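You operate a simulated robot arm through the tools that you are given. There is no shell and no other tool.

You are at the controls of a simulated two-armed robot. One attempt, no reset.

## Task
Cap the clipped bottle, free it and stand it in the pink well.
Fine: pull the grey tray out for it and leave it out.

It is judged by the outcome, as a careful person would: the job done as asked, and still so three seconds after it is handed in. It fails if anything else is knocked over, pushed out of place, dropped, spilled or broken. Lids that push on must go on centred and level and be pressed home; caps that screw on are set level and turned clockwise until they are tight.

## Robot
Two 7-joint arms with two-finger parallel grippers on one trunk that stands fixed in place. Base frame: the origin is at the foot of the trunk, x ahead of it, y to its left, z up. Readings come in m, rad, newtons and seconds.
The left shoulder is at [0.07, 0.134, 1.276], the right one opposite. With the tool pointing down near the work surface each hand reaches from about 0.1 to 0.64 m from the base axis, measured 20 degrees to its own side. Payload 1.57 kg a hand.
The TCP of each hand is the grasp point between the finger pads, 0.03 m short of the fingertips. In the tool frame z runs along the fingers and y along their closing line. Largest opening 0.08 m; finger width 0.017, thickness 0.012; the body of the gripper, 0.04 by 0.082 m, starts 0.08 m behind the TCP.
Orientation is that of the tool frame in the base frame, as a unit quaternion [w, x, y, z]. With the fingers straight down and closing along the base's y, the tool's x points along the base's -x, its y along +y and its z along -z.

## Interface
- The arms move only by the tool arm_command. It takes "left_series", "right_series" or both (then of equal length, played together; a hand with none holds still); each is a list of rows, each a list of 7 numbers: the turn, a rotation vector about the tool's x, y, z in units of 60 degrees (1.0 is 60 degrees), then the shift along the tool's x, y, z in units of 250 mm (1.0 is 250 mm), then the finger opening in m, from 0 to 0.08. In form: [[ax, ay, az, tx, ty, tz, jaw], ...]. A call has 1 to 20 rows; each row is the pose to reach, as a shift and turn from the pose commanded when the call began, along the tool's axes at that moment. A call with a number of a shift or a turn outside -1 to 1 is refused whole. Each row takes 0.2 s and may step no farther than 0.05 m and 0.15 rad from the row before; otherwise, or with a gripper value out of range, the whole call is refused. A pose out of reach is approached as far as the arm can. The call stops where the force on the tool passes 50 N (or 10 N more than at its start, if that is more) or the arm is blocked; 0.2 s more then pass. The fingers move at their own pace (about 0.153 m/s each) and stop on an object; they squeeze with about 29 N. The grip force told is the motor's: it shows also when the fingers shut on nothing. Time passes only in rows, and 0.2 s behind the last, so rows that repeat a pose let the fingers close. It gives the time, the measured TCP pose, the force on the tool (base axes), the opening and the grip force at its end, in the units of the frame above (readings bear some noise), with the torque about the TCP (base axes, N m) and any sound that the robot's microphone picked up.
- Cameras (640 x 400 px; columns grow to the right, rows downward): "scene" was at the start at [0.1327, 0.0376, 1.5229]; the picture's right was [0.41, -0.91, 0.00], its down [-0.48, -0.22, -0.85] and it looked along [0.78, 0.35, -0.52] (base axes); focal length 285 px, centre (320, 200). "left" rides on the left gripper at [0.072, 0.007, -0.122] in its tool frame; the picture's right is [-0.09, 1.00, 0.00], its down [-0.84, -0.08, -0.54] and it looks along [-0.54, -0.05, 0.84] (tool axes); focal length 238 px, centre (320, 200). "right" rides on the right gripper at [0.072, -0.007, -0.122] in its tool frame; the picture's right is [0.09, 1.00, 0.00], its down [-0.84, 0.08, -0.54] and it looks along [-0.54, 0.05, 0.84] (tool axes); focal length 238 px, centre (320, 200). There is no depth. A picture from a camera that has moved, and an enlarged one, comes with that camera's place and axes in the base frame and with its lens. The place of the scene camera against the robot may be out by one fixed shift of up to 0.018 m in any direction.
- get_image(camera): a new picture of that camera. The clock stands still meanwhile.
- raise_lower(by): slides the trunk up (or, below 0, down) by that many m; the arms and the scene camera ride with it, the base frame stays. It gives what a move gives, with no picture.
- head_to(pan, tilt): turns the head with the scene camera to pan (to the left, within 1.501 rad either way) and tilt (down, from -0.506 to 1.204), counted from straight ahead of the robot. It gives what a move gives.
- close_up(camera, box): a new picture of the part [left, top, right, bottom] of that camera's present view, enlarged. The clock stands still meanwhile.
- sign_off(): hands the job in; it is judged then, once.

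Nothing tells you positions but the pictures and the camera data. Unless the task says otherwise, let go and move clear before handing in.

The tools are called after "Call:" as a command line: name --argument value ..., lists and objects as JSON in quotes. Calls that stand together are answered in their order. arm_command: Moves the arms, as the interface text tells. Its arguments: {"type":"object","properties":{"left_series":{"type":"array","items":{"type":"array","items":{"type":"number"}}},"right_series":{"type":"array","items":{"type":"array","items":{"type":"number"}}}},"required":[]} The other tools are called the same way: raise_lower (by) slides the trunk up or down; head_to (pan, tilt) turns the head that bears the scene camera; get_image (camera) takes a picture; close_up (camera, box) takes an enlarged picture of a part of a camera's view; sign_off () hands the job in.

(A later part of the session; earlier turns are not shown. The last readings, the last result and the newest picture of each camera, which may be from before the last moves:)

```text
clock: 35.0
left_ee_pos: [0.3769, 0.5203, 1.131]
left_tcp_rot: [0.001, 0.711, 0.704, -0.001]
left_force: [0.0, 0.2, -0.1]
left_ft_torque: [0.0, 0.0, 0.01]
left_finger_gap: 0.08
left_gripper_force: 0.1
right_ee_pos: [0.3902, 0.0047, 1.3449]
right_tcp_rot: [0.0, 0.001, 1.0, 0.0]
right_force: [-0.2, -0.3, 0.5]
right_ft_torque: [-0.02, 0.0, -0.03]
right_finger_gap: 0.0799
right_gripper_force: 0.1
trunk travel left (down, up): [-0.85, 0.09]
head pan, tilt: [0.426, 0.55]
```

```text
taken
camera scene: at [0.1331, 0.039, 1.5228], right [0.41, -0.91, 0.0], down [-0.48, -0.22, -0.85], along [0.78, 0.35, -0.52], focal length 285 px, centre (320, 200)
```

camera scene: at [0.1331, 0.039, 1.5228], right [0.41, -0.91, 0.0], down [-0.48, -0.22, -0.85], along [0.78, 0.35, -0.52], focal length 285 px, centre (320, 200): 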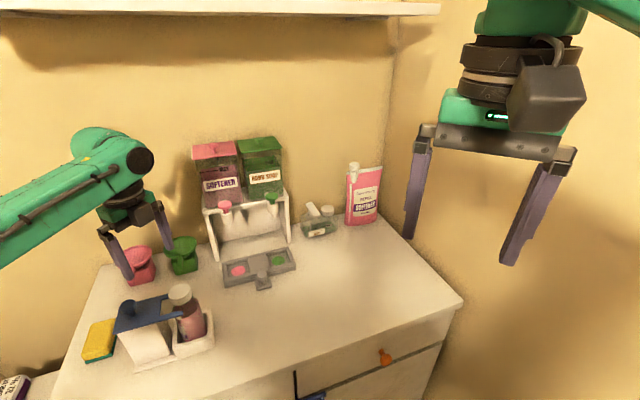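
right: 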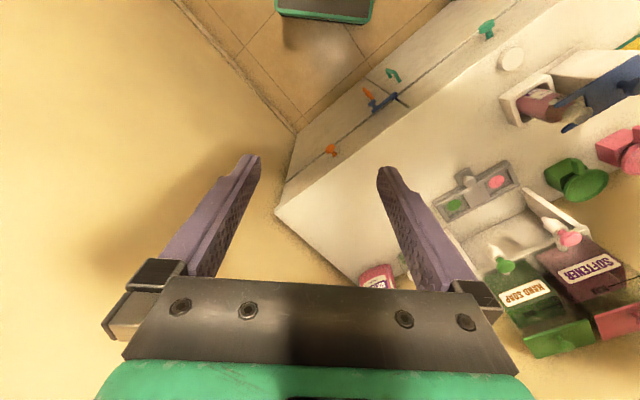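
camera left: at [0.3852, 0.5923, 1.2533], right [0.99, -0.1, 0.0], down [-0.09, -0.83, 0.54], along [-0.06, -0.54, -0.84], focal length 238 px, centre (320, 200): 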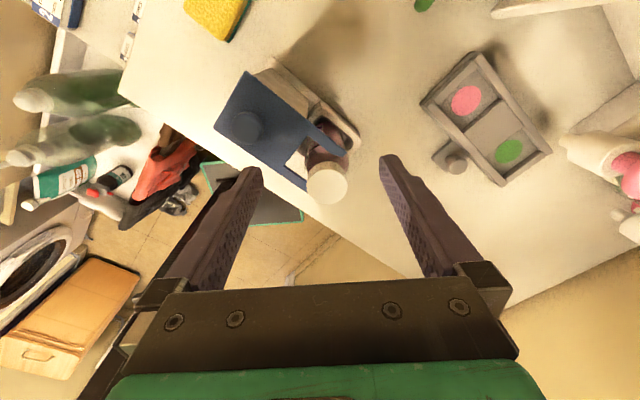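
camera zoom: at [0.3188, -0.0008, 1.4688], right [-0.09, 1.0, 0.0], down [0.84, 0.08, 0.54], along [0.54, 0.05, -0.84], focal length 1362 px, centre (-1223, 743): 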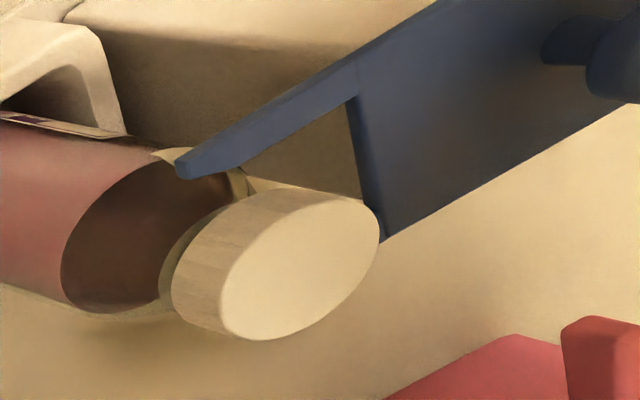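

The cap is on, and the clip plate has slid back about 19 mm. I'll zoom in on how the cap seats.

Call:
close_up --camera "scene" --box '[165, 275, 205, 313]'

Call:
close_up --camera "right" --box '[555, 92, 615, 130]'

Call:
close_up --camera "left" --box '[210, 60, 370, 220]'

Call:
close_up --camera "left" --box '[295, 140, 360, 210]'

```text
10.53 times, centred on (185, 294) of scene
camera zoom: at [0.1331, 0.039, 1.5228], right [0.41, -0.91, 0.0], down [-0.48, -0.22, -0.85], along [0.78, 0.35, -0.52], focal length 2997 px, centre (1741, -790)
```

zoom: 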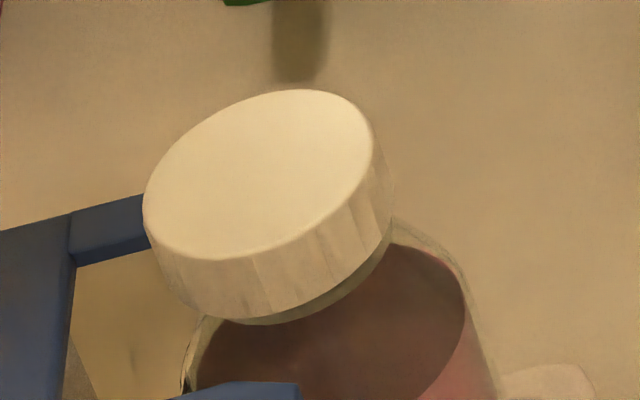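

```text
10.53 times, centred on (585, 111) of right
camera zoom: at [0.3188, -0.0008, 1.4688], right [-0.09, 1.0, 0.0], down [0.84, 0.08, 0.54], along [0.54, 0.05, -0.84], focal length 2509 px, centre (-2470, 1137)
```

zoom: 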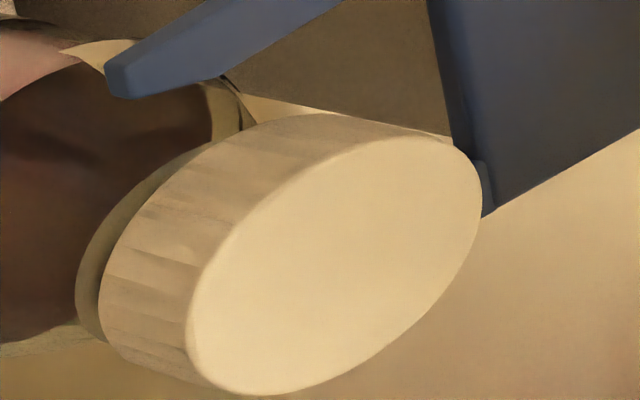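

```text
2.50 times, centred on (290, 140) of left
camera zoom: at [0.3852, 0.5923, 1.2533], right [0.99, -0.1, 0.0], down [-0.09, -0.83, 0.54], along [-0.06, -0.54, -0.84], focal length 596 px, centre (395, 350)
```

zoom: 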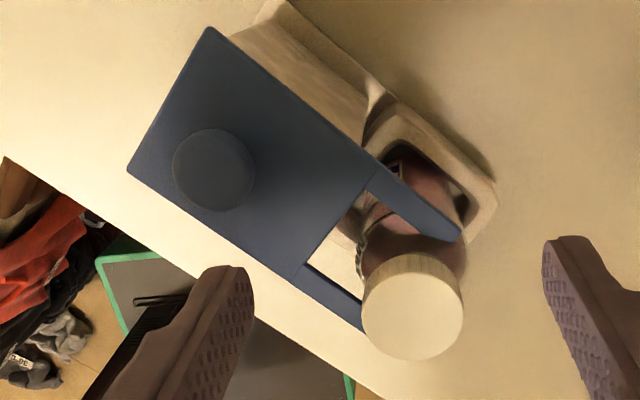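

```text
5.71 times, centred on (328, 175) of left
camera zoom: at [0.3852, 0.5923, 1.2533], right [0.99, -0.1, 0.0], down [-0.09, -0.83, 0.54], along [-0.06, -0.54, -0.84], focal length 1362 px, centre (277, 343)
```

zoom: 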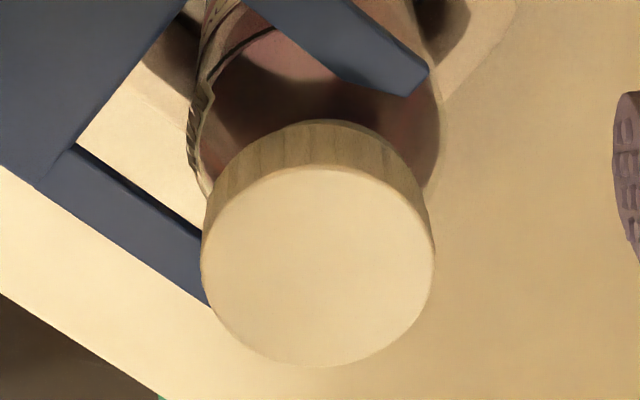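

The cap is level and sits against the collar. The label began turning only in the last stretch, which fits it becoming tight while the clip was being pushed off. To be sure, I'll slide the clip back on and test the cap again with a higher grip, so I'm turning the hand back and moving over the clip knob.

Call:
arm_command --left_series '[[0, 0, -0.12, 0.008, -0.03, 0, 0.08], [0, 0, -0.24, 0.016, -0.06, 0, 0.08], [0, 0, -0.36, 0.024, -0.09, 0, 0.08], [0, 0, -0.48, 0.032, -0.12, 0, 0.08], [0, 0, -0.6, 0.04, -0.15, 0, 0.08], [0, 0, -0.72, 0.048, -0.18, 0, 0.08], [0, 0, -0.84, 0.056, -0.21, 0, 0.08], [0, 0, -0.96, 0.064, -0.252, 0, 0.08]]'

Call:
arm_command --left_series '[[0, 0, -0.12, 0, 0, 0, 0.08], [0, 0, -0.24, 0, 0, 0, 0.08], [0, 0, -0.36, 0, 0, 0, 0.08], [0, 0, -0.48, 0, 0, 0, 0.08], [0, 0, -0.6, 0, 0, 0, 0.08], [0, 0, -0.72, 0, 0, 0, 0.08], [0, 0, -0.84, 0, 0, 0, 0.08], [0, 0, -0.96, 0, 0, 0, 0.08]]'

Call:
arm_command --left_series '[[0, 0, -0.12, 0, 0, 0, 0.08], [0, 0, -0.24, 0, 0, 0, 0.08], [0, 0, -0.345, 0, 0, 0, 0.08], [0, 0, -0.345, 0, 0, 0, 0.08]]'

Call:
get_image --camera "left"

Call:
get_image --camera "scene"

```text
clock: 36.8
left_ee_pos: [0.3124, 0.5335, 1.1329]
left_tcp_rot: [0.001, 0.283, 0.959, 0.001]
left_force: [-0.6, 0.2, 0.5]
left_ft_torque: [0.03, -0.02, 0.0]
left_finger_gap: 0.0801
left_gripper_force: 0.0
right_ee_pos: [0.3891, 0.0039, 1.3465]
right_tcp_rot: [0.0, 0.0, 1.0, 0.0]
right_force: [0.6, 0.4, 0.1]
right_ft_torque: [-0.01, 0.01, -0.01]
right_finger_gap: 0.08
right_gripper_force: 0.0
trunk travel left (down, up): [-0.85, 0.09]
head pan, tilt: [0.426, 0.55]
```

```text
clock: 38.6
left_ee_pos: [0.3155, 0.534, 1.1321]
left_tcp_rot: [0.0, -0.213, 0.977, -0.001]
left_force: [-0.6, -0.1, 0.2]
left_ft_torque: [-0.03, -0.01, 0.0]
left_finger_gap: 0.0801
left_gripper_force: 0.0
right_ee_pos: [0.3891, 0.0046, 1.3464]
right_tcp_rot: [0.0, 0.0, 1.0, 0.0]
right_force: [0.2, 0.0, 0.7]
right_ft_torque: [-0.02, -0.03, 0.0]
right_finger_gap: 0.0798
right_gripper_force: 0.0
trunk travel left (down, up): [-0.85, 0.09]
head pan, tilt: [0.426, 0.55]
```

```text
clock: 39.6
left_ee_pos: [0.3133, 0.5358, 1.1312]
left_tcp_rot: [-0.001, -0.385, 0.923, -0.001]
left_force: [-0.8, 1.0, -0.1]
left_ft_torque: [0.0, -0.02, -0.03]
left_finger_gap: 0.08
left_gripper_force: 0.3
right_ee_pos: [0.3888, 0.004, 1.3457]
right_tcp_rot: [0.0, 0.0, 1.0, 0.0]
right_force: [0.7, 0.4, -0.3]
right_ft_torque: [0.0, 0.0, -0.02]
right_finger_gap: 0.0801
right_gripper_force: 0.0
trunk travel left (down, up): [-0.85, 0.09]
head pan, tilt: [0.426, 0.55]
```

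```text
taken
camera left: at [0.2598, 0.4889, 1.2534], right [-0.64, 0.76, 0.0], down [0.64, 0.54, 0.54], along [0.41, 0.35, -0.84], focal length 238 px, centre (320, 200)
```

left: 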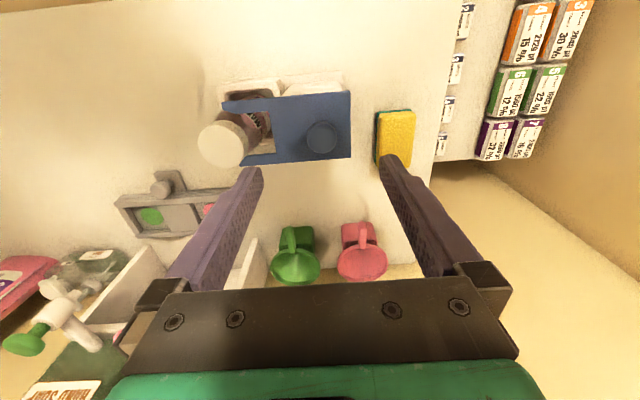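

```text
taken
camera scene: at [0.1327, 0.0376, 1.5229], right [0.41, -0.91, 0.0], down [-0.48, -0.22, -0.85], along [0.78, 0.35, -0.52], focal length 285 px, centre (320, 200)
```

scene: 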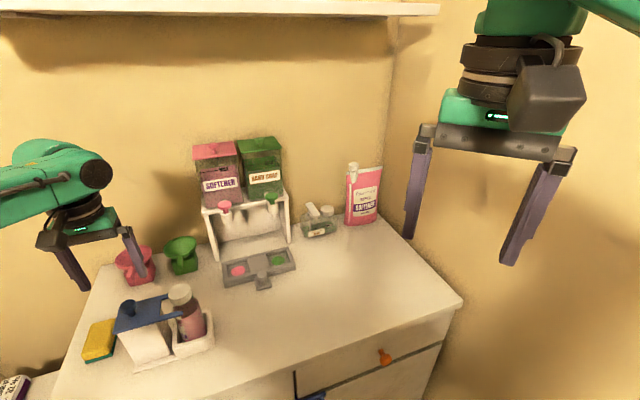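

The hand is above the clip knob and aligned within about 3 mm. I'll lower partway and check.

Call:
arm_command --left_series '[[0, 0, 0, 0.004, 0, 0.1, 0.07], [0, 0, 0, 0.008, 0, 0.18, 0.06], [0, 0, 0, 0.008, 0, 0.22, 0.06], [0, 0, 0, 0.008, 0, 0.22, 0.06]]'

Call:
get_image --camera "left"

Call:
close_up --camera "scene" --box '[80, 230, 220, 350]'

```text
clock: 40.6
left_ee_pos: [0.3134, 0.5339, 1.0777]
left_tcp_rot: [0.0, -0.385, 0.923, 0.0]
left_force: [0.1, -0.6, -0.9]
left_ft_torque: [0.04, 0.02, 0.01]
left_finger_gap: 0.0598
left_gripper_force: 0.0
right_ee_pos: [0.3887, 0.0035, 1.3463]
right_tcp_rot: [0.0, 0.001, 1.0, 0.0]
right_force: [0.2, 0.9, 0.1]
right_ft_torque: [0.0, -0.05, -0.02]
right_finger_gap: 0.0801
right_gripper_force: 0.1
trunk travel left (down, up): [-0.85, 0.09]
head pan, tilt: [0.426, 0.55]
```

```text
taken
camera left: at [0.2588, 0.4881, 1.1999], right [-0.64, 0.77, 0.0], down [0.64, 0.54, 0.54], along [0.41, 0.35, -0.84], focal length 238 px, centre (320, 200)
```

left: 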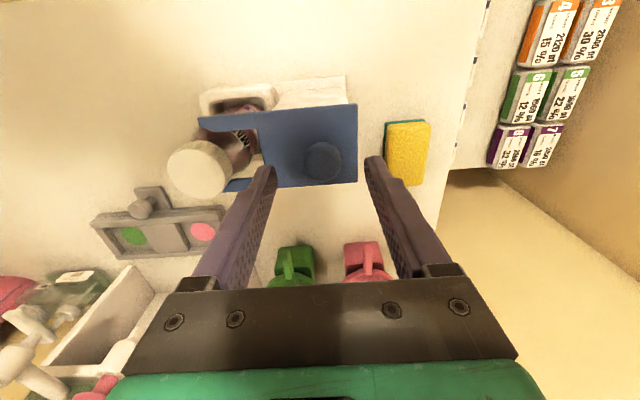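

```text
3.33 times, centred on (150, 290) of scene
camera zoom: at [0.1327, 0.0376, 1.5229], right [0.41, -0.91, 0.0], down [-0.48, -0.22, -0.85], along [0.78, 0.35, -0.52], focal length 949 px, centre (887, -100)
```

zoom: 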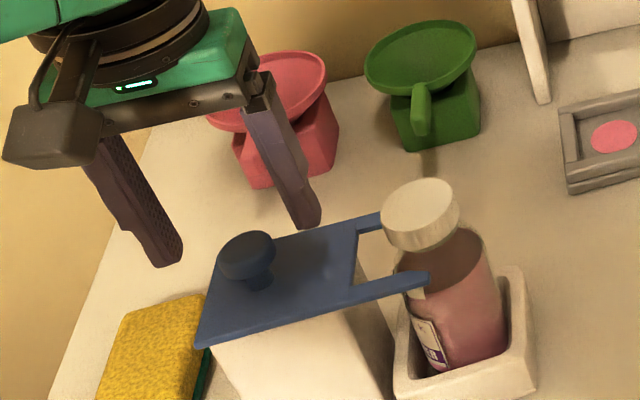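

The knob is about 3.5 mm off in each direction. I'll correct, lower so the tips stay above the plate, and close on it.

Call:
arm_command --left_series '[[0, 0, 0, 0.012, 0.014, 0, 0.06], [0, 0, 0, 0.012, 0.014, 0.05, 0.06], [0, 0, 0, 0.012, 0.014, 0.09, 0.06], [0, 0, 0, 0.012, 0.014, 0.09, 0.06]]'

Call:
get_image --camera "left"

Call:
close_up --camera "scene" --box '[100, 260, 200, 340]'

```text
clock: 41.6
left_ee_pos: [0.307, 0.5336, 1.0552]
left_tcp_rot: [0.0, -0.385, 0.923, -0.001]
left_force: [0.0, 0.0, 0.0]
left_ft_torque: [-0.01, 0.01, 0.05]
left_finger_gap: 0.0599
left_gripper_force: 0.0
right_ee_pos: [0.3904, 0.0051, 1.3457]
right_tcp_rot: [0.0, 0.0, 1.0, 0.0]
right_force: [1.5, -0.5, -1.0]
right_ft_torque: [-0.02, -0.03, -0.02]
right_finger_gap: 0.0801
right_gripper_force: 0.0
trunk travel left (down, up): [-0.85, 0.09]
head pan, tilt: [0.426, 0.55]
```

```text
taken
camera left: at [0.2529, 0.4876, 1.1766], right [-0.64, 0.77, 0.0], down [0.64, 0.54, 0.54], along [0.42, 0.35, -0.84], focal length 238 px, centre (320, 200)
```

left: 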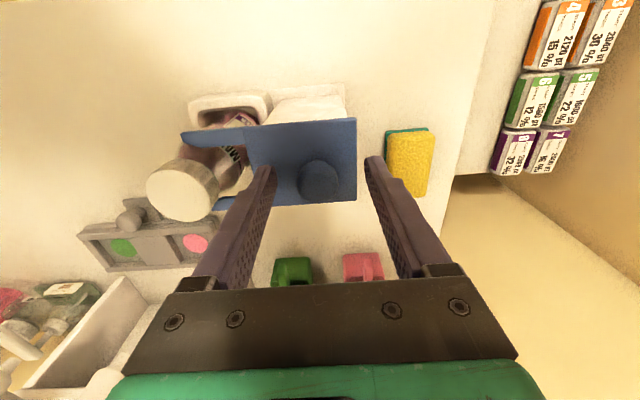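

```text
5.00 times, centred on (150, 300) of scene
camera zoom: at [0.1323, 0.0373, 1.5229], right [0.41, -0.91, 0.0], down [-0.48, -0.22, -0.85], along [0.78, 0.35, -0.52], focal length 1424 px, centre (1170, -300)
```

zoom: 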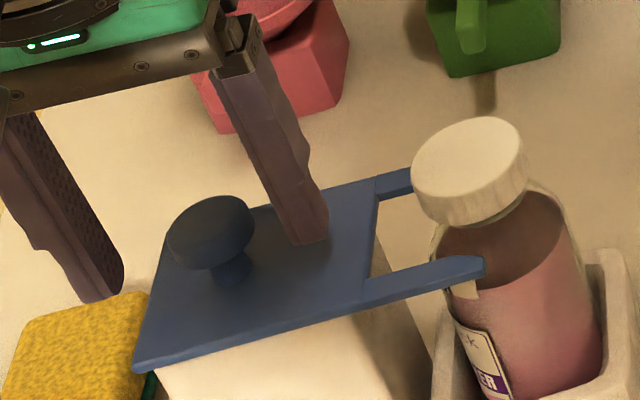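

The knob is centred between the fingers. I'll lower 3 mm more and close on it.

Call:
arm_command --left_series '[[0, 0, 0, 0, 0, 0.012, 0.06], [0, 0, 0, 0, 0, 0.012, 0.04], [0, 0, 0, 0, 0, 0.012, 0.02], [0, 0, 0, 0, 0, 0.012, 0.015], [0, 0, 0, 0, 0, 0.012, 0.015]]'

Call:
close_up --camera "scene" --box '[100, 260, 200, 340]'

Call:
get_image --camera "left"

```text
clock: 42.8
left_ee_pos: [0.3073, 0.5336, 1.0519]
left_tcp_rot: [-0.001, -0.385, 0.923, -0.001]
left_force: [0.9, 0.6, -0.8]
left_ft_torque: [0.04, -0.11, 0.01]
left_finger_gap: 0.0266
left_gripper_force: 37.4
right_ee_pos: [0.3886, 0.0059, 1.3453]
right_tcp_rot: [0.0, 0.001, 1.0, 0.0]
right_force: [-0.4, 0.3, 0.6]
right_ft_torque: [0.01, 0.04, -0.02]
right_finger_gap: 0.0801
right_gripper_force: 0.1
trunk travel left (down, up): [-0.85, 0.09]
head pan, tilt: [0.426, 0.55]
```

```text
5.00 times, centred on (150, 300) of scene
camera zoom: at [0.1328, 0.0378, 1.5228], right [0.41, -0.91, 0.0], down [-0.48, -0.22, -0.85], along [0.78, 0.35, -0.52], focal length 1424 px, centre (1170, -300)
```

zoom: 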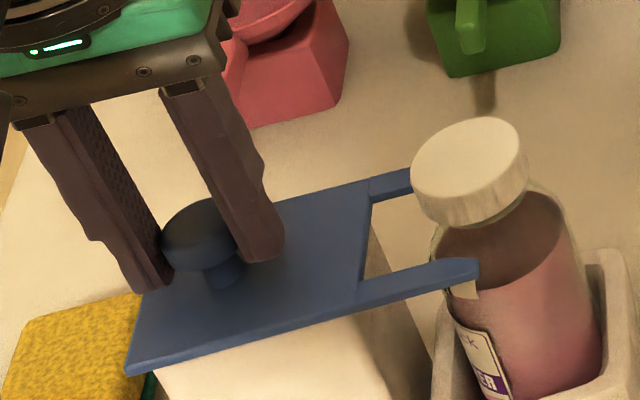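

```text
taken
camera left: at [0.2532, 0.488, 1.1738], right [-0.64, 0.77, 0.0], down [0.64, 0.54, 0.54], along [0.42, 0.35, -0.84], focal length 238 px, centre (320, 200)
```

left: 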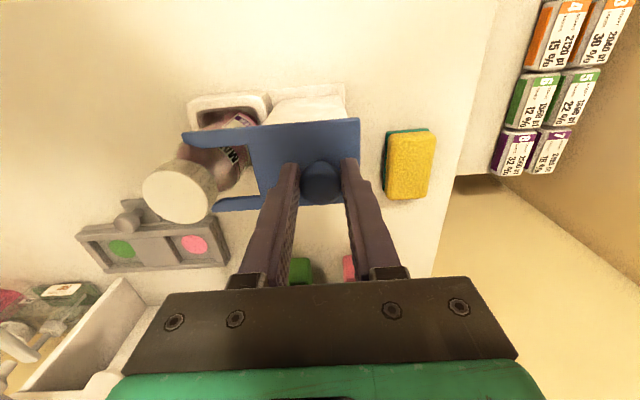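

The knob is gripped. I'll slide the clip back toward the bottle gently.

Call:
arm_command --left_series '[[0, 0, 0, 0, -0.012, 0, 0.015], [0, 0, 0, 0, -0.024, 0, 0.015], [0, 0, 0, 0, -0.036, 0, 0.015], [0, 0, 0, 0, -0.048, 0, 0.015], [0, 0, 0, 0, -0.048, 0, 0.015]]'

Call:
close_up --camera "scene" --box '[120, 260, 220, 340]'

```text
clock: 44.0
left_ee_pos: [0.3176, 0.5246, 1.0517]
left_tcp_rot: [0.0, -0.384, 0.923, 0.0]
left_force: [1.6, 1.7, 3.9]
left_ft_torque: [0.33, -0.36, 0.02]
left_finger_gap: 0.0264
left_gripper_force: 37.7
right_ee_pos: [0.3899, 0.0043, 1.3459]
right_tcp_rot: [0.0, 0.0, 1.0, 0.0]
right_force: [-0.4, 0.3, 0.2]
right_ft_torque: [0.03, 0.0, -0.03]
right_finger_gap: 0.0801
right_gripper_force: 0.1
trunk travel left (down, up): [-0.85, 0.09]
head pan, tilt: [0.426, 0.55]
```

```text
5.00 times, centred on (170, 300) of scene
camera zoom: at [0.1324, 0.0371, 1.5229], right [0.41, -0.91, 0.0], down [-0.48, -0.22, -0.85], along [0.78, 0.35, -0.52], focal length 1424 px, centre (1070, -300)
```

zoom: 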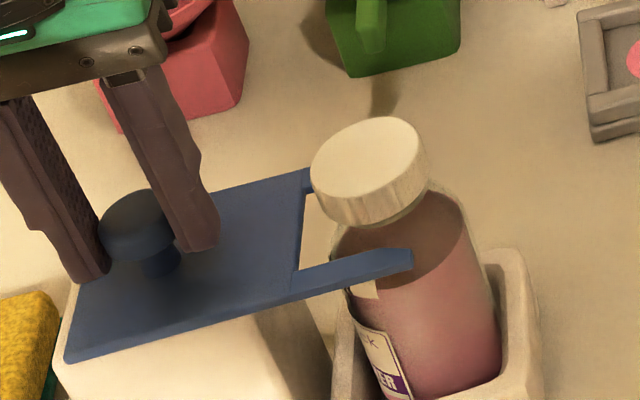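

Call:
arm_command --left_series '[[0, 0, 0, 0, -0.008, 0, 0.015], [0, 0, 0, 0, -0.016, 0, 0.015], [0, 0, 0, 0, -0.024, 0, 0.015], [0, 0, 0, 0, -0.032, 0, 0.015], [0, 0, 0, 0, -0.032, 0, 0.015]]'

Call:
close_up --camera "scene" --box '[120, 260, 220, 340]'

Call:
get_image --camera "left"

```text
clock: 45.2
left_ee_pos: [0.3217, 0.5207, 1.0512]
left_tcp_rot: [0.0, -0.385, 0.923, 0.0]
left_force: [0.4, 1.8, 10.0]
left_ft_torque: [-0.18, 0.28, 0.02]
left_finger_gap: 0.0266
left_gripper_force: 38.1
right_ee_pos: [0.3885, 0.0032, 1.3459]
right_tcp_rot: [0.0, 0.0, 1.0, 0.002]
right_force: [0.4, -0.1, -1.3]
right_ft_torque: [0.02, 0.02, 0.03]
right_finger_gap: 0.08
right_gripper_force: 0.1
trunk travel left (down, up): [-0.85, 0.09]
head pan, tilt: [0.426, 0.55]
```

```text
5.00 times, centred on (170, 300) of scene
camera zoom: at [0.1315, 0.0362, 1.523], right [0.41, -0.91, 0.0], down [-0.48, -0.21, -0.85], along [0.78, 0.35, -0.52], focal length 1424 px, centre (1070, -300)
```

zoom: 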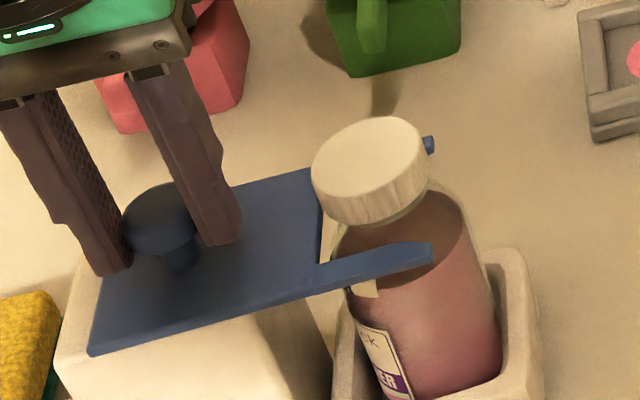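

```text
taken
camera left: at [0.2674, 0.4733, 1.1735], right [-0.64, 0.77, 0.0], down [0.64, 0.54, 0.54], along [0.42, 0.35, -0.84], focal length 238 px, centre (320, 200)
```

left: 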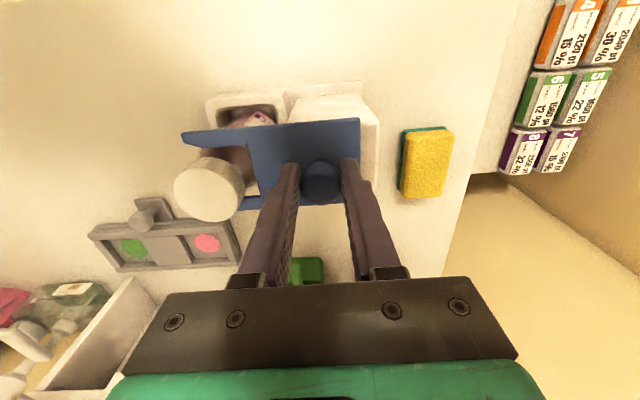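

The clip is back at its original place. I'll release the knob, lift and go over the cap again with a higher grip.

Call:
arm_command --left_series '[[0, 0, 0, 0, 0, 0, 0.04], [0, 0, 0, 0, 0, 0, 0.06], [0, 0, 0, 0, 0, -0.1, 0.06], [0, 0, 0, 0, 0, -0.22, 0.06], [0, 0, 0, 0, -0.15, -0.22, 0.06], [0, 0, 0, -0.014, -0.303, -0.22, 0.06], [0, 0, 0, -0.014, -0.303, -0.22, 0.06]]'

Call:
get_image --camera "left"

Call:
close_up --camera "left" --box '[270, 90, 370, 200]'

Call:
close_up --camera "scene" --box '[120, 260, 220, 340]'

```text
clock: 46.8
left_ee_pos: [0.379, 0.4693, 1.107]
left_tcp_rot: [0.0, -0.386, 0.922, -0.001]
left_force: [-0.1, -0.8, -0.7]
left_ft_torque: [0.0, -0.01, -0.01]
left_finger_gap: 0.0601
left_gripper_force: 0.0
right_ee_pos: [0.3889, 0.0052, 1.3462]
right_tcp_rot: [-0.001, 0.0, 1.0, 0.0]
right_force: [0.5, -1.1, -0.5]
right_ft_torque: [-0.02, -0.02, 0.01]
right_finger_gap: 0.0802
right_gripper_force: 0.1
trunk travel left (down, up): [-0.85, 0.09]
head pan, tilt: [0.426, 0.55]
```

```text
taken
camera left: at [0.324, 0.4225, 1.2286], right [-0.64, 0.77, 0.0], down [0.64, 0.54, 0.54], along [0.42, 0.35, -0.84], focal length 238 px, centre (320, 200)
```

left: 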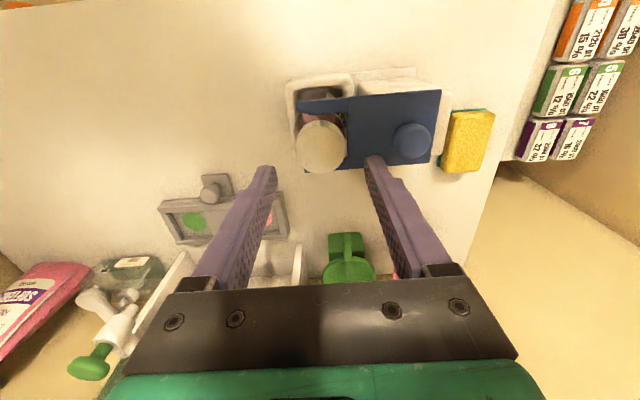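

```text
3.64 times, centred on (320, 145) of left
camera zoom: at [0.324, 0.4225, 1.2286], right [-0.64, 0.77, 0.0], down [0.64, 0.54, 0.54], along [0.42, 0.35, -0.84], focal length 867 px, centre (320, 400)
```

zoom: 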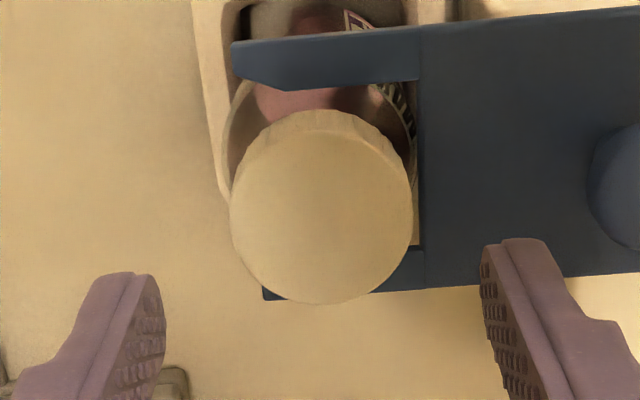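

```text
5.00 times, centred on (170, 300) of scene
camera zoom: at [0.1317, 0.0379, 1.5229], right [0.41, -0.91, 0.0], down [-0.48, -0.22, -0.85], along [0.78, 0.35, -0.52], focal length 1424 px, centre (1070, -300)
```

zoom: 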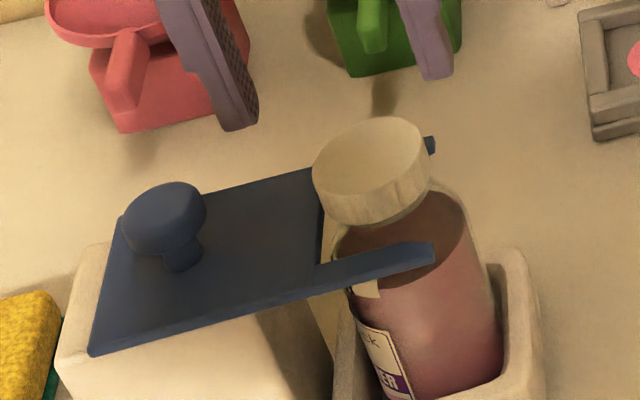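

The cap is centred under the hand. I'll lower to a high grip with the tips above the plate and close.

Call:
arm_command --left_series '[[0, 0, 0, 0.003, 0.002, 0.08, 0.06], [0, 0, 0, 0.003, 0.002, 0.15, 0.06], [0, 0, 0, 0.003, 0.002, 0.2, 0.06], [0, 0, 0, 0.003, 0.002, 0.2, 0.03], [0, 0, 0, 0.003, 0.002, 0.2, 0.03], [0, 0, 0, 0.003, 0.002, 0.2, 0.03]]'

Call:
close_up --camera "left" --box '[260, 100, 380, 220]'

Call:
close_up --camera "scene" --box '[140, 260, 220, 330]'

```text
clock: 48.2
left_ee_pos: [0.3789, 0.4697, 1.0539]
left_tcp_rot: [-0.001, -0.385, 0.923, 0.0]
left_force: [0.0, 0.0, -0.1]
left_ft_torque: [0.01, 0.01, 0.01]
left_finger_gap: 0.04
left_gripper_force: 28.7
right_ee_pos: [0.3897, 0.0043, 1.3457]
right_tcp_rot: [0.0, -0.001, 1.0, 0.0]
right_force: [-0.5, -0.2, -0.4]
right_ft_torque: [0.0, 0.02, 0.01]
right_finger_gap: 0.0801
right_gripper_force: 0.0
trunk travel left (down, up): [-0.85, 0.09]
head pan, tilt: [0.426, 0.55]
heard: snap
```

```text
3.33 times, centred on (320, 160) of left
camera zoom: at [0.3245, 0.423, 1.177], right [-0.64, 0.77, 0.0], down [0.64, 0.54, 0.54], along [0.42, 0.35, -0.84], focal length 794 px, centre (320, 333)
```

zoom: 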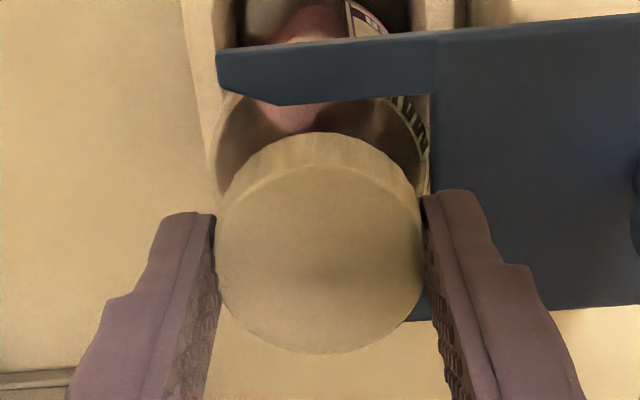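

```text
5.71 times, centred on (180, 295) of scene
camera zoom: at [0.1326, 0.0376, 1.5229], right [0.41, -0.91, 0.0], down [-0.48, -0.22, -0.85], along [0.78, 0.35, -0.52], focal length 1627 px, centre (1120, -343)
```

zoom: 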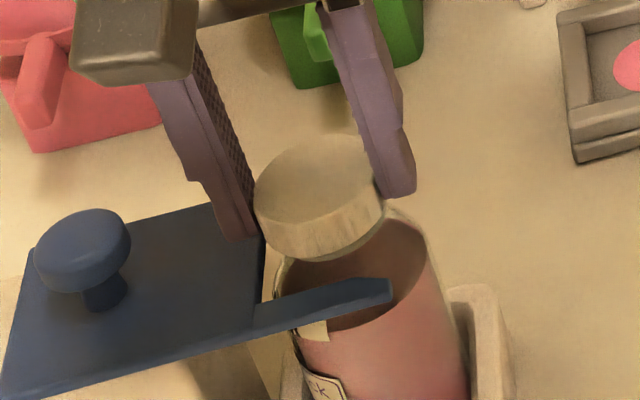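

I heard another snap as the fingers closed, though nothing visibly moved. I'll turn clockwise in a small step and watch both the torque and the label.

Call:
arm_command --left_series '[[0, 0, 0.1, 0, 0, 0, 0.03], [0, 0, 0.2, 0, 0, 0, 0.03], [0, 0, 0.3, 0, 0, 0, 0.03]]'

Call:
close_up --camera "left" --box '[260, 100, 380, 220]'

Call:
close_up --camera "scene" --box '[140, 260, 220, 330]'

```text
clock: 49.0
left_ee_pos: [0.3789, 0.4697, 1.0553]
left_tcp_rot: [-0.001, -0.235, 0.972, -0.001]
left_force: [-0.5, 0.2, -0.4]
left_ft_torque: [0.01, -0.01, 0.02]
left_finger_gap: 0.0397
left_gripper_force: 28.8
right_ee_pos: [0.3891, 0.0045, 1.3459]
right_tcp_rot: [-0.001, 0.0, 1.0, 0.0]
right_force: [-0.7, -1.2, 0.2]
right_ft_torque: [0.0, 0.01, 0.01]
right_finger_gap: 0.0801
right_gripper_force: 0.0
trunk travel left (down, up): [-0.85, 0.09]
head pan, tilt: [0.426, 0.55]
```

```text
3.33 times, centred on (320, 160) of left
camera zoom: at [0.3133, 0.443, 1.1778], right [-0.37, 0.93, 0.0], down [0.78, 0.32, 0.54], along [0.5, 0.2, -0.84], focal length 794 px, centre (320, 333)
```

zoom: 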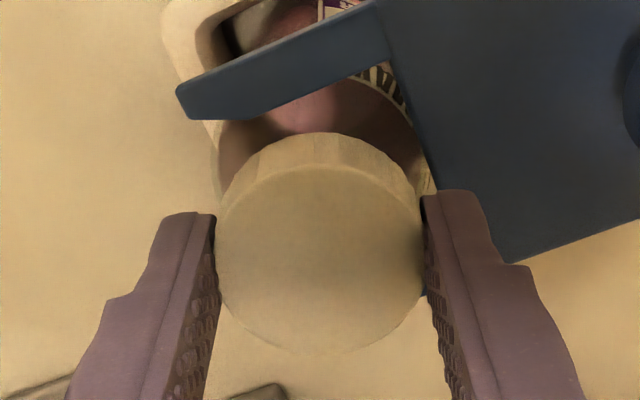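

```text
5.71 times, centred on (180, 295) of scene
camera zoom: at [0.1328, 0.0376, 1.5228], right [0.41, -0.91, 0.0], down [-0.48, -0.22, -0.85], along [0.78, 0.35, -0.52], focal length 1627 px, centre (1120, -343)
```

zoom: 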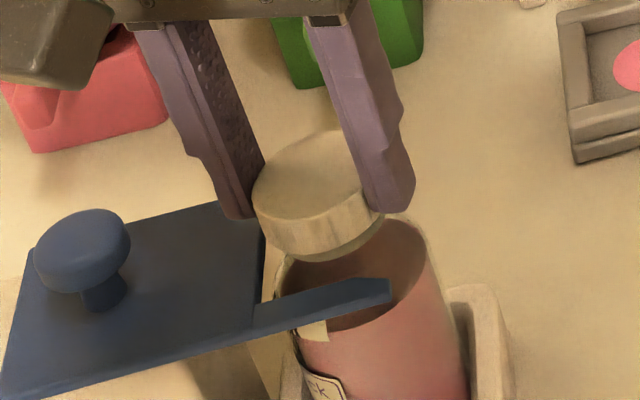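

The cap turned 18° without noticeable torque while the label stayed still, so it isn't tight yet. I'll continue clockwise with a slight downward follow.

Call:
arm_command --left_series '[[0, 0, 0.12, 0, 0, 0.001, 0.03], [0, 0, 0.24, 0, 0, 0.002, 0.03], [0, 0, 0.36, 0, 0, 0.003, 0.03], [0, 0, 0.48, 0, 0, 0.004, 0.03], [0, 0, 0.6, 0, 0, 0.004, 0.03], [0, 0, 0.72, 0, 0, 0.004, 0.03]]'

Call:
close_up --camera "left" --box '[260, 100, 380, 220]'

Call:
close_up --camera "scene" --box '[140, 260, 220, 330]'

```text
clock: 50.4
left_ee_pos: [0.3776, 0.469, 1.0562]
left_tcp_rot: [-0.001, 0.139, 0.99, -0.001]
left_force: [0.8, -0.5, 0.4]
left_ft_torque: [0.0, -0.05, 0.04]
left_finger_gap: 0.0399
left_gripper_force: 29.5
right_ee_pos: [0.3903, 0.0042, 1.3461]
right_tcp_rot: [0.0, -0.001, 1.0, 0.0]
right_force: [-0.1, -0.4, -0.3]
right_ft_torque: [-0.03, -0.02, -0.02]
right_finger_gap: 0.08
right_gripper_force: 0.0
trunk travel left (down, up): [-0.85, 0.09]
head pan, tilt: [0.426, 0.55]
```

```text
3.33 times, centred on (320, 160) of left
camera zoom: at [0.3111, 0.4951, 1.177], right [0.36, 0.93, 0.0], down [0.78, -0.3, 0.54], along [0.51, -0.2, -0.84], focal length 794 px, centre (320, 333)
```

zoom: 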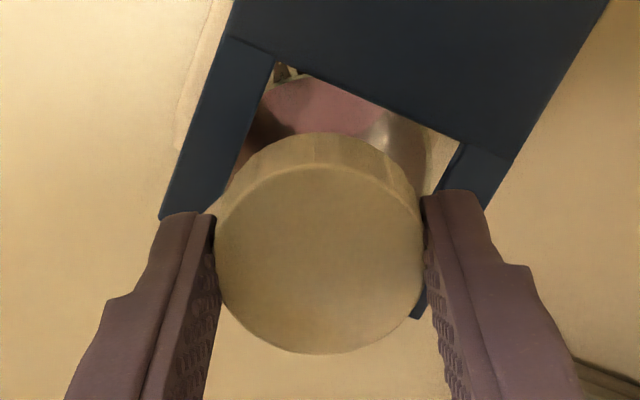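

```text
5.71 times, centred on (180, 295) of scene
camera zoom: at [0.1327, 0.0376, 1.5229], right [0.41, -0.91, 0.0], down [-0.48, -0.22, -0.85], along [0.78, 0.35, -0.52], focal length 1627 px, centre (1120, -343)
```

zoom: 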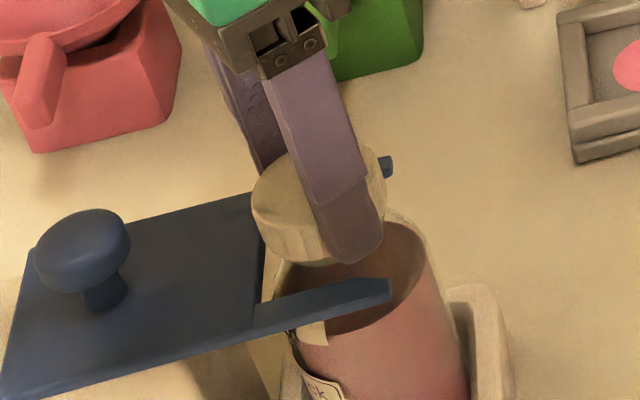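

The cap turns with almost no torque. I'll tug it upward very lightly to learn whether it is retained on the neck.

Call:
arm_command --left_series '[[0, 0, 0, 0, 0, -0.004, 0.03], [0, 0, 0, 0, 0, -0.008, 0.03], [0, 0, 0, 0, 0, -0.008, 0.03]]'

Call:
close_up --camera "scene" --box '[162, 272, 202, 310]'

Call:
close_up --camera "right" --box '[555, 92, 615, 130]'

```text
clock: 51.2
left_ee_pos: [0.3782, 0.47, 1.0583]
left_tcp_rot: [0.0, 0.138, 0.99, -0.001]
left_force: [-0.3, -1.2, 0.2]
left_ft_torque: [0.01, -0.02, -0.01]
left_finger_gap: 0.0399
left_gripper_force: 28.6
right_ee_pos: [0.3897, 0.004, 1.345]
right_tcp_rot: [0.0, 0.0, 1.0, 0.0]
right_force: [-0.3, -0.5, 0.5]
right_ft_torque: [0.0, 0.01, 0.05]
right_finger_gap: 0.08
right_gripper_force: 0.1
trunk travel left (down, up): [-0.85, 0.09]
head pan, tilt: [0.426, 0.55]
```

```text
10.53 times, centred on (182, 291) of scene
camera zoom: at [0.1329, 0.0377, 1.5228], right [0.41, -0.91, 0.0], down [-0.48, -0.22, -0.85], along [0.78, 0.35, -0.52], focal length 2997 px, centre (1773, -758)
```

zoom: 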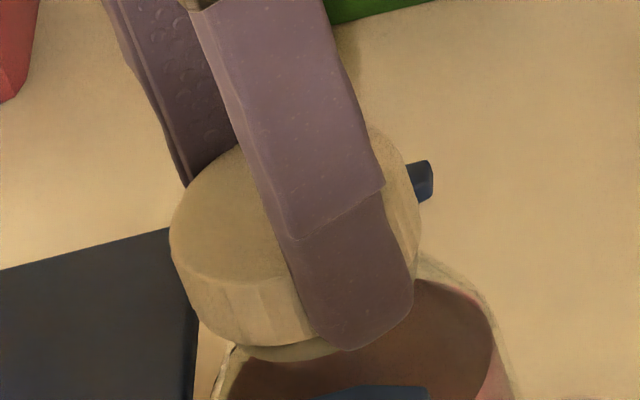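

```text
10.53 times, centred on (585, 111) of right
camera zoom: at [0.3185, -0.0021, 1.4689], right [-0.09, 1.0, 0.0], down [0.84, 0.08, 0.54], along [0.54, 0.05, -0.84], focal length 2509 px, centre (-2470, 1137)
```

zoom: 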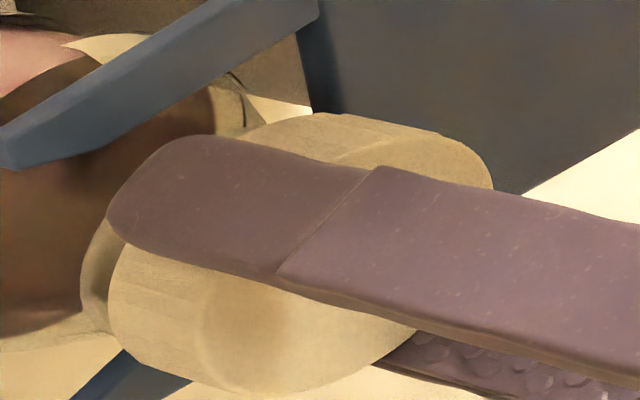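

The cap rose 2 mm with no resistance. I'll lift another 3 mm to see whether it comes away from the collar or carries the bottle.

Call:
arm_command --left_series '[[0, 0, 0, 0, 0, -0.004, 0.03], [0, 0, 0, 0, 0, -0.008, 0.03], [0, 0, 0, 0, 0, -0.012, 0.03], [0, 0, 0, 0, 0, -0.012, 0.03]]'

Call:
close_up --camera "scene" --box '[162, 272, 202, 310]'

Call:
close_up --camera "right" --box '[555, 92, 615, 130]'

Call:
close_up --camera "left" --box '[260, 100, 380, 220]'

```text
clock: 52.2
left_ee_pos: [0.3786, 0.4686, 1.0607]
left_tcp_rot: [0.001, 0.139, 0.99, -0.001]
left_force: [0.0, 1.0, 0.0]
left_ft_torque: [0.0, 0.0, 0.01]
left_finger_gap: 0.0399
left_gripper_force: 29.7
right_ee_pos: [0.3891, 0.0046, 1.3451]
right_tcp_rot: [0.001, 0.0, 1.0, 0.0]
right_force: [0.5, 0.4, -0.4]
right_ft_torque: [0.04, 0.02, -0.01]
right_finger_gap: 0.0802
right_gripper_force: 0.1
trunk travel left (down, up): [-0.85, 0.09]
head pan, tilt: [0.426, 0.55]
```

```text
10.53 times, centred on (182, 291) of scene
camera zoom: at [0.1328, 0.0377, 1.5228], right [0.41, -0.91, 0.0], down [-0.48, -0.22, -0.85], along [0.78, 0.35, -0.52], focal length 2997 px, centre (1773, -758)
```

zoom: 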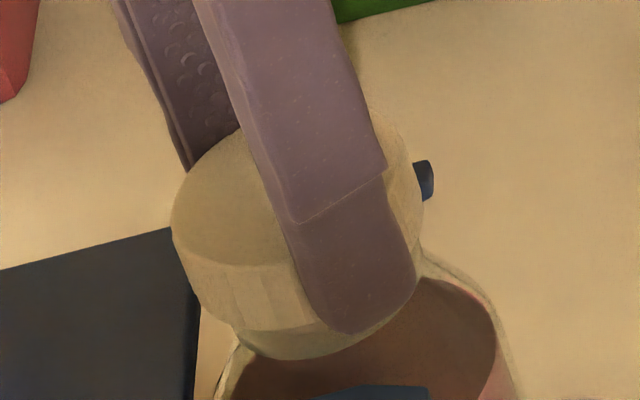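

```text
10.53 times, centred on (585, 111) of right
camera zoom: at [0.3184, -0.002, 1.4689], right [-0.09, 1.0, 0.0], down [0.84, 0.08, 0.54], along [0.54, 0.05, -0.84], focal length 2509 px, centre (-2470, 1137)
```

zoom: 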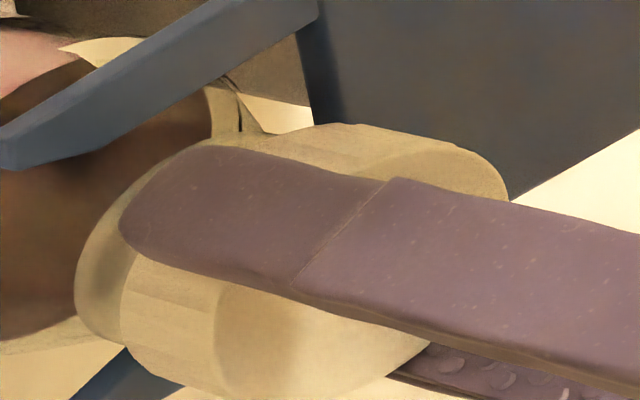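

```text
3.33 times, centred on (320, 160) of left
camera zoom: at [0.3124, 0.4946, 1.1827], right [0.36, 0.93, 0.0], down [0.78, -0.3, 0.54], along [0.51, -0.2, -0.84], focal length 794 px, centre (320, 333)
```

zoom: 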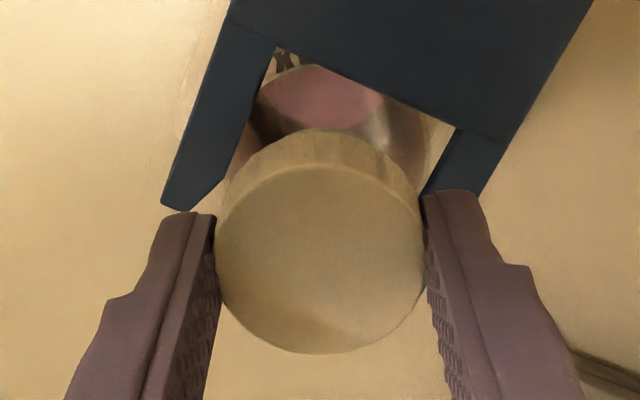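

The cap lifts off freely, so nothing has engaged yet. I'll set it back down, press to about 20 N, and turn clockwise with the clip now holding the bottle and my fingers above the plate.

Call:
arm_command --left_series '[[0, 0, 0, 0, 0, 0.008, 0.03], [0, 0, 0, 0, 0, 0.016, 0.03], [0, 0, 0, 0, 0, 0.022, 0.03], [0, 0, 0, 0, 0, 0.022, 0.03]]'

Call:
arm_command --left_series '[[0, 0, 0, 0, 0, 0.005, 0.03], [0, 0, 0, 0, 0, 0.01, 0.03], [0, 0, 0, 0, 0, 0.01, 0.03]]'

Call:
close_up --camera "scene" --box '[162, 272, 202, 310]'

Call:
close_up --camera "left" --box '[260, 100, 380, 220]'

```text
clock: 53.2
left_ee_pos: [0.3779, 0.4691, 1.055]
left_tcp_rot: [0.0, 0.139, 0.99, -0.001]
left_force: [0.7, -0.4, -0.4]
left_ft_torque: [0.01, -0.01, -0.01]
left_finger_gap: 0.0399
left_gripper_force: 29.1
right_ee_pos: [0.3903, 0.004, 1.3456]
right_tcp_rot: [0.0, 0.0, 1.0, 0.0]
right_force: [0.4, -0.4, 0.9]
right_ft_torque: [-0.02, 0.0, 0.0]
right_finger_gap: 0.08
right_gripper_force: 0.0
trunk travel left (down, up): [-0.85, 0.09]
head pan, tilt: [0.426, 0.55]
```

```text
clock: 54.0
left_ee_pos: [0.3785, 0.4684, 1.0556]
left_tcp_rot: [0.001, 0.139, 0.99, 0.0]
left_force: [0.9, 1.5, 9.2]
left_ft_torque: [0.14, -0.05, 0.0]
left_finger_gap: 0.0396
left_gripper_force: 29.1
right_ee_pos: [0.3891, 0.0043, 1.3459]
right_tcp_rot: [0.0, 0.001, 1.0, 0.0]
right_force: [1.1, 0.0, 0.0]
right_ft_torque: [0.04, 0.01, 0.0]
right_finger_gap: 0.08
right_gripper_force: 0.1
trunk travel left (down, up): [-0.85, 0.09]
head pan, tilt: [0.426, 0.55]
heard: snap
```

```text
10.53 times, centred on (182, 291) of scene
camera zoom: at [0.1318, 0.0365, 1.5231], right [0.41, -0.91, 0.0], down [-0.48, -0.22, -0.85], along [0.78, 0.35, -0.52], focal length 2997 px, centre (1773, -758)
```

zoom: 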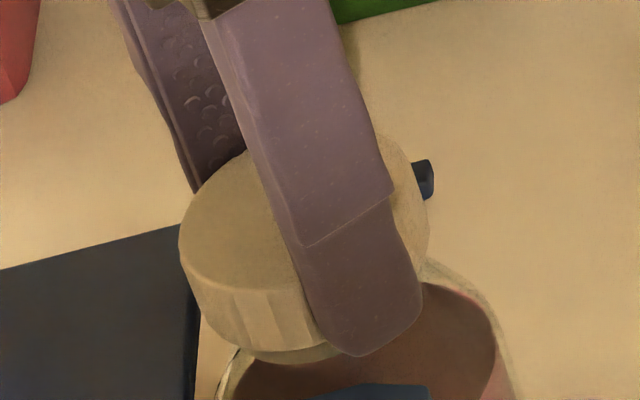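

```text
3.33 times, centred on (320, 160) of left
camera zoom: at [0.3118, 0.4944, 1.1765], right [0.36, 0.93, 0.0], down [0.78, -0.3, 0.54], along [0.51, -0.2, -0.84], focal length 794 px, centre (320, 333)
```

zoom: 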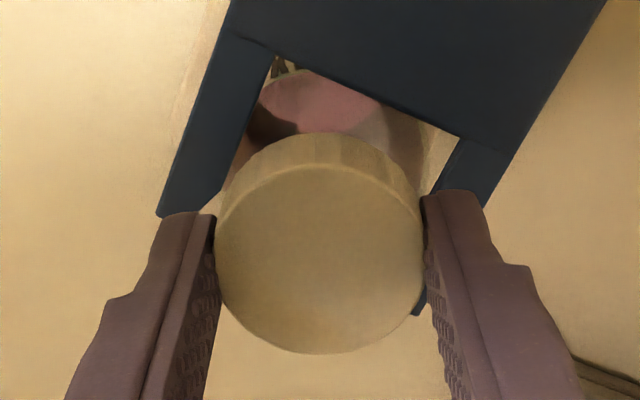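

I heard a snap as the cap was pressed at 9 N, so the sound comes from the cap. I'll keep this light pressure and turn clockwise to see whether it resists.

Call:
arm_command --left_series '[[0, 0, 0.1, 0, 0, 0, 0.03], [0, 0, 0.2, 0, 0, 0, 0.03], [0, 0, 0.3, 0, 0, 0, 0.03]]'

Call:
close_up --camera "scene" --box '[150, 265, 220, 325]'

Call:
close_up --camera "left" --box '[260, 100, 380, 220]'

```text
clock: 54.8
left_ee_pos: [0.3786, 0.4685, 1.0551]
left_tcp_rot: [0.002, 0.292, 0.956, 0.001]
left_force: [2.4, 3.0, 14.3]
left_ft_torque: [0.11, -0.15, 0.16]
left_finger_gap: 0.0401
left_gripper_force: 28.6
right_ee_pos: [0.3882, 0.0036, 1.3461]
right_tcp_rot: [0.0, 0.001, 1.0, 0.0]
right_force: [0.1, -0.1, -0.9]
right_ft_torque: [0.0, 0.01, 0.0]
right_finger_gap: 0.0798
right_gripper_force: 0.2
trunk travel left (down, up): [-0.85, 0.09]
head pan, tilt: [0.426, 0.55]
```

```text
6.67 times, centred on (185, 295) of scene
camera zoom: at [0.1315, 0.0362, 1.5231], right [0.41, -0.91, 0.0], down [-0.48, -0.21, -0.85], along [0.78, 0.35, -0.52], focal length 1898 px, centre (1220, -433)
```

zoom: 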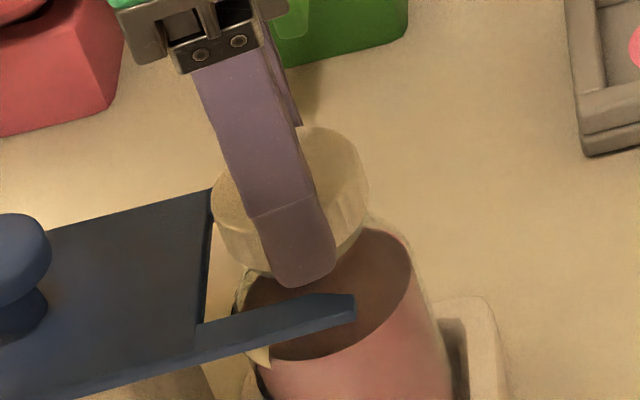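

```text
3.33 times, centred on (320, 160) of left
camera zoom: at [0.3227, 0.5135, 1.1764], right [0.63, 0.77, 0.0], down [0.65, -0.53, 0.54], along [0.42, -0.34, -0.84], focal length 794 px, centre (320, 333)
```

zoom: 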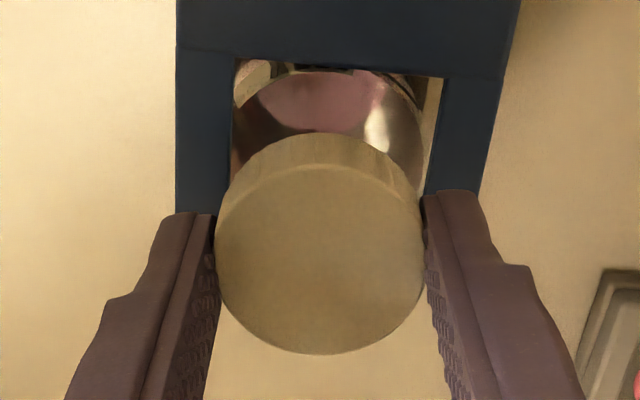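

Now the cap carries the bottle round with it (0.16 N m), unlike before. I'll try a very light tug again to see if it is held.

Call:
arm_command --left_series '[[0, 0, 0, 0, 0, -0.005, 0.03], [0, 0, 0, 0, 0, -0.01, 0.03], [0, 0, 0, 0, 0, -0.01, 0.03]]'

Call:
arm_command --left_series '[[0, 0, 0, 0, 0, -0.004, 0.03], [0, 0, 0, 0, 0, -0.004, 0.03]]'

Call:
close_up --camera "scene" --box '[150, 265, 220, 325]'

Call:
close_up --camera "left" --box '[260, 100, 380, 220]'

```text
clock: 55.6
left_ee_pos: [0.3793, 0.4696, 1.0543]
left_tcp_rot: [0.001, 0.291, 0.957, -0.002]
left_force: [2.0, 0.2, 1.6]
left_ft_torque: [0.02, -0.26, -0.01]
left_finger_gap: 0.0399
left_gripper_force: 29.0
right_ee_pos: [0.3894, 0.0034, 1.3447]
right_tcp_rot: [0.0, 0.0, 1.0, 0.0]
right_force: [-0.1, -0.5, -0.1]
right_ft_torque: [0.03, 0.0, 0.02]
right_finger_gap: 0.0799
right_gripper_force: 0.0
trunk travel left (down, up): [-0.85, 0.09]
head pan, tilt: [0.426, 0.55]
```

```text
clock: 56.2
left_ee_pos: [0.3786, 0.4693, 1.0568]
left_tcp_rot: [0.0, 0.292, 0.957, 0.0]
left_force: [0.1, 0.3, -0.7]
left_ft_torque: [-0.01, 0.0, 0.03]
left_finger_gap: 0.0399
left_gripper_force: 28.8
right_ee_pos: [0.3895, 0.0051, 1.3464]
right_tcp_rot: [0.0, 0.001, 1.0, -0.001]
right_force: [0.6, -0.3, 0.2]
right_ft_torque: [-0.01, 0.05, -0.02]
right_finger_gap: 0.08
right_gripper_force: 0.0
trunk travel left (down, up): [-0.85, 0.09]
head pan, tilt: [0.426, 0.55]
heard: snap
```

```text
6.67 times, centred on (185, 295) of scene
camera zoom: at [0.1328, 0.0374, 1.5228], right [0.41, -0.91, 0.0], down [-0.48, -0.22, -0.85], along [0.78, 0.35, -0.52], focal length 1898 px, centre (1220, -433)
```

zoom: 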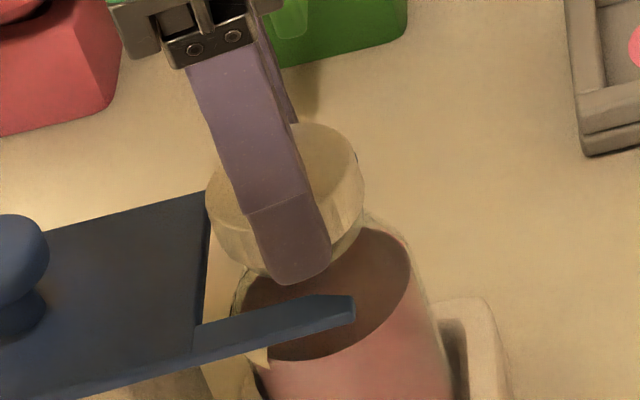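

```text
3.33 times, centred on (320, 160) of left
camera zoom: at [0.3227, 0.5147, 1.1781], right [0.63, 0.78, 0.0], down [0.65, -0.53, 0.54], along [0.42, -0.34, -0.84], focal length 794 px, centre (320, 333)
```

zoom: 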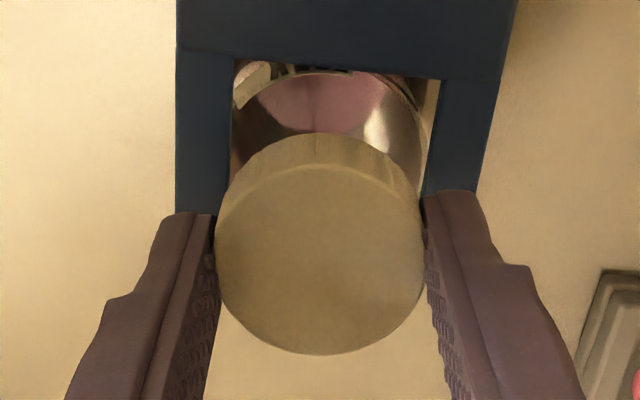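

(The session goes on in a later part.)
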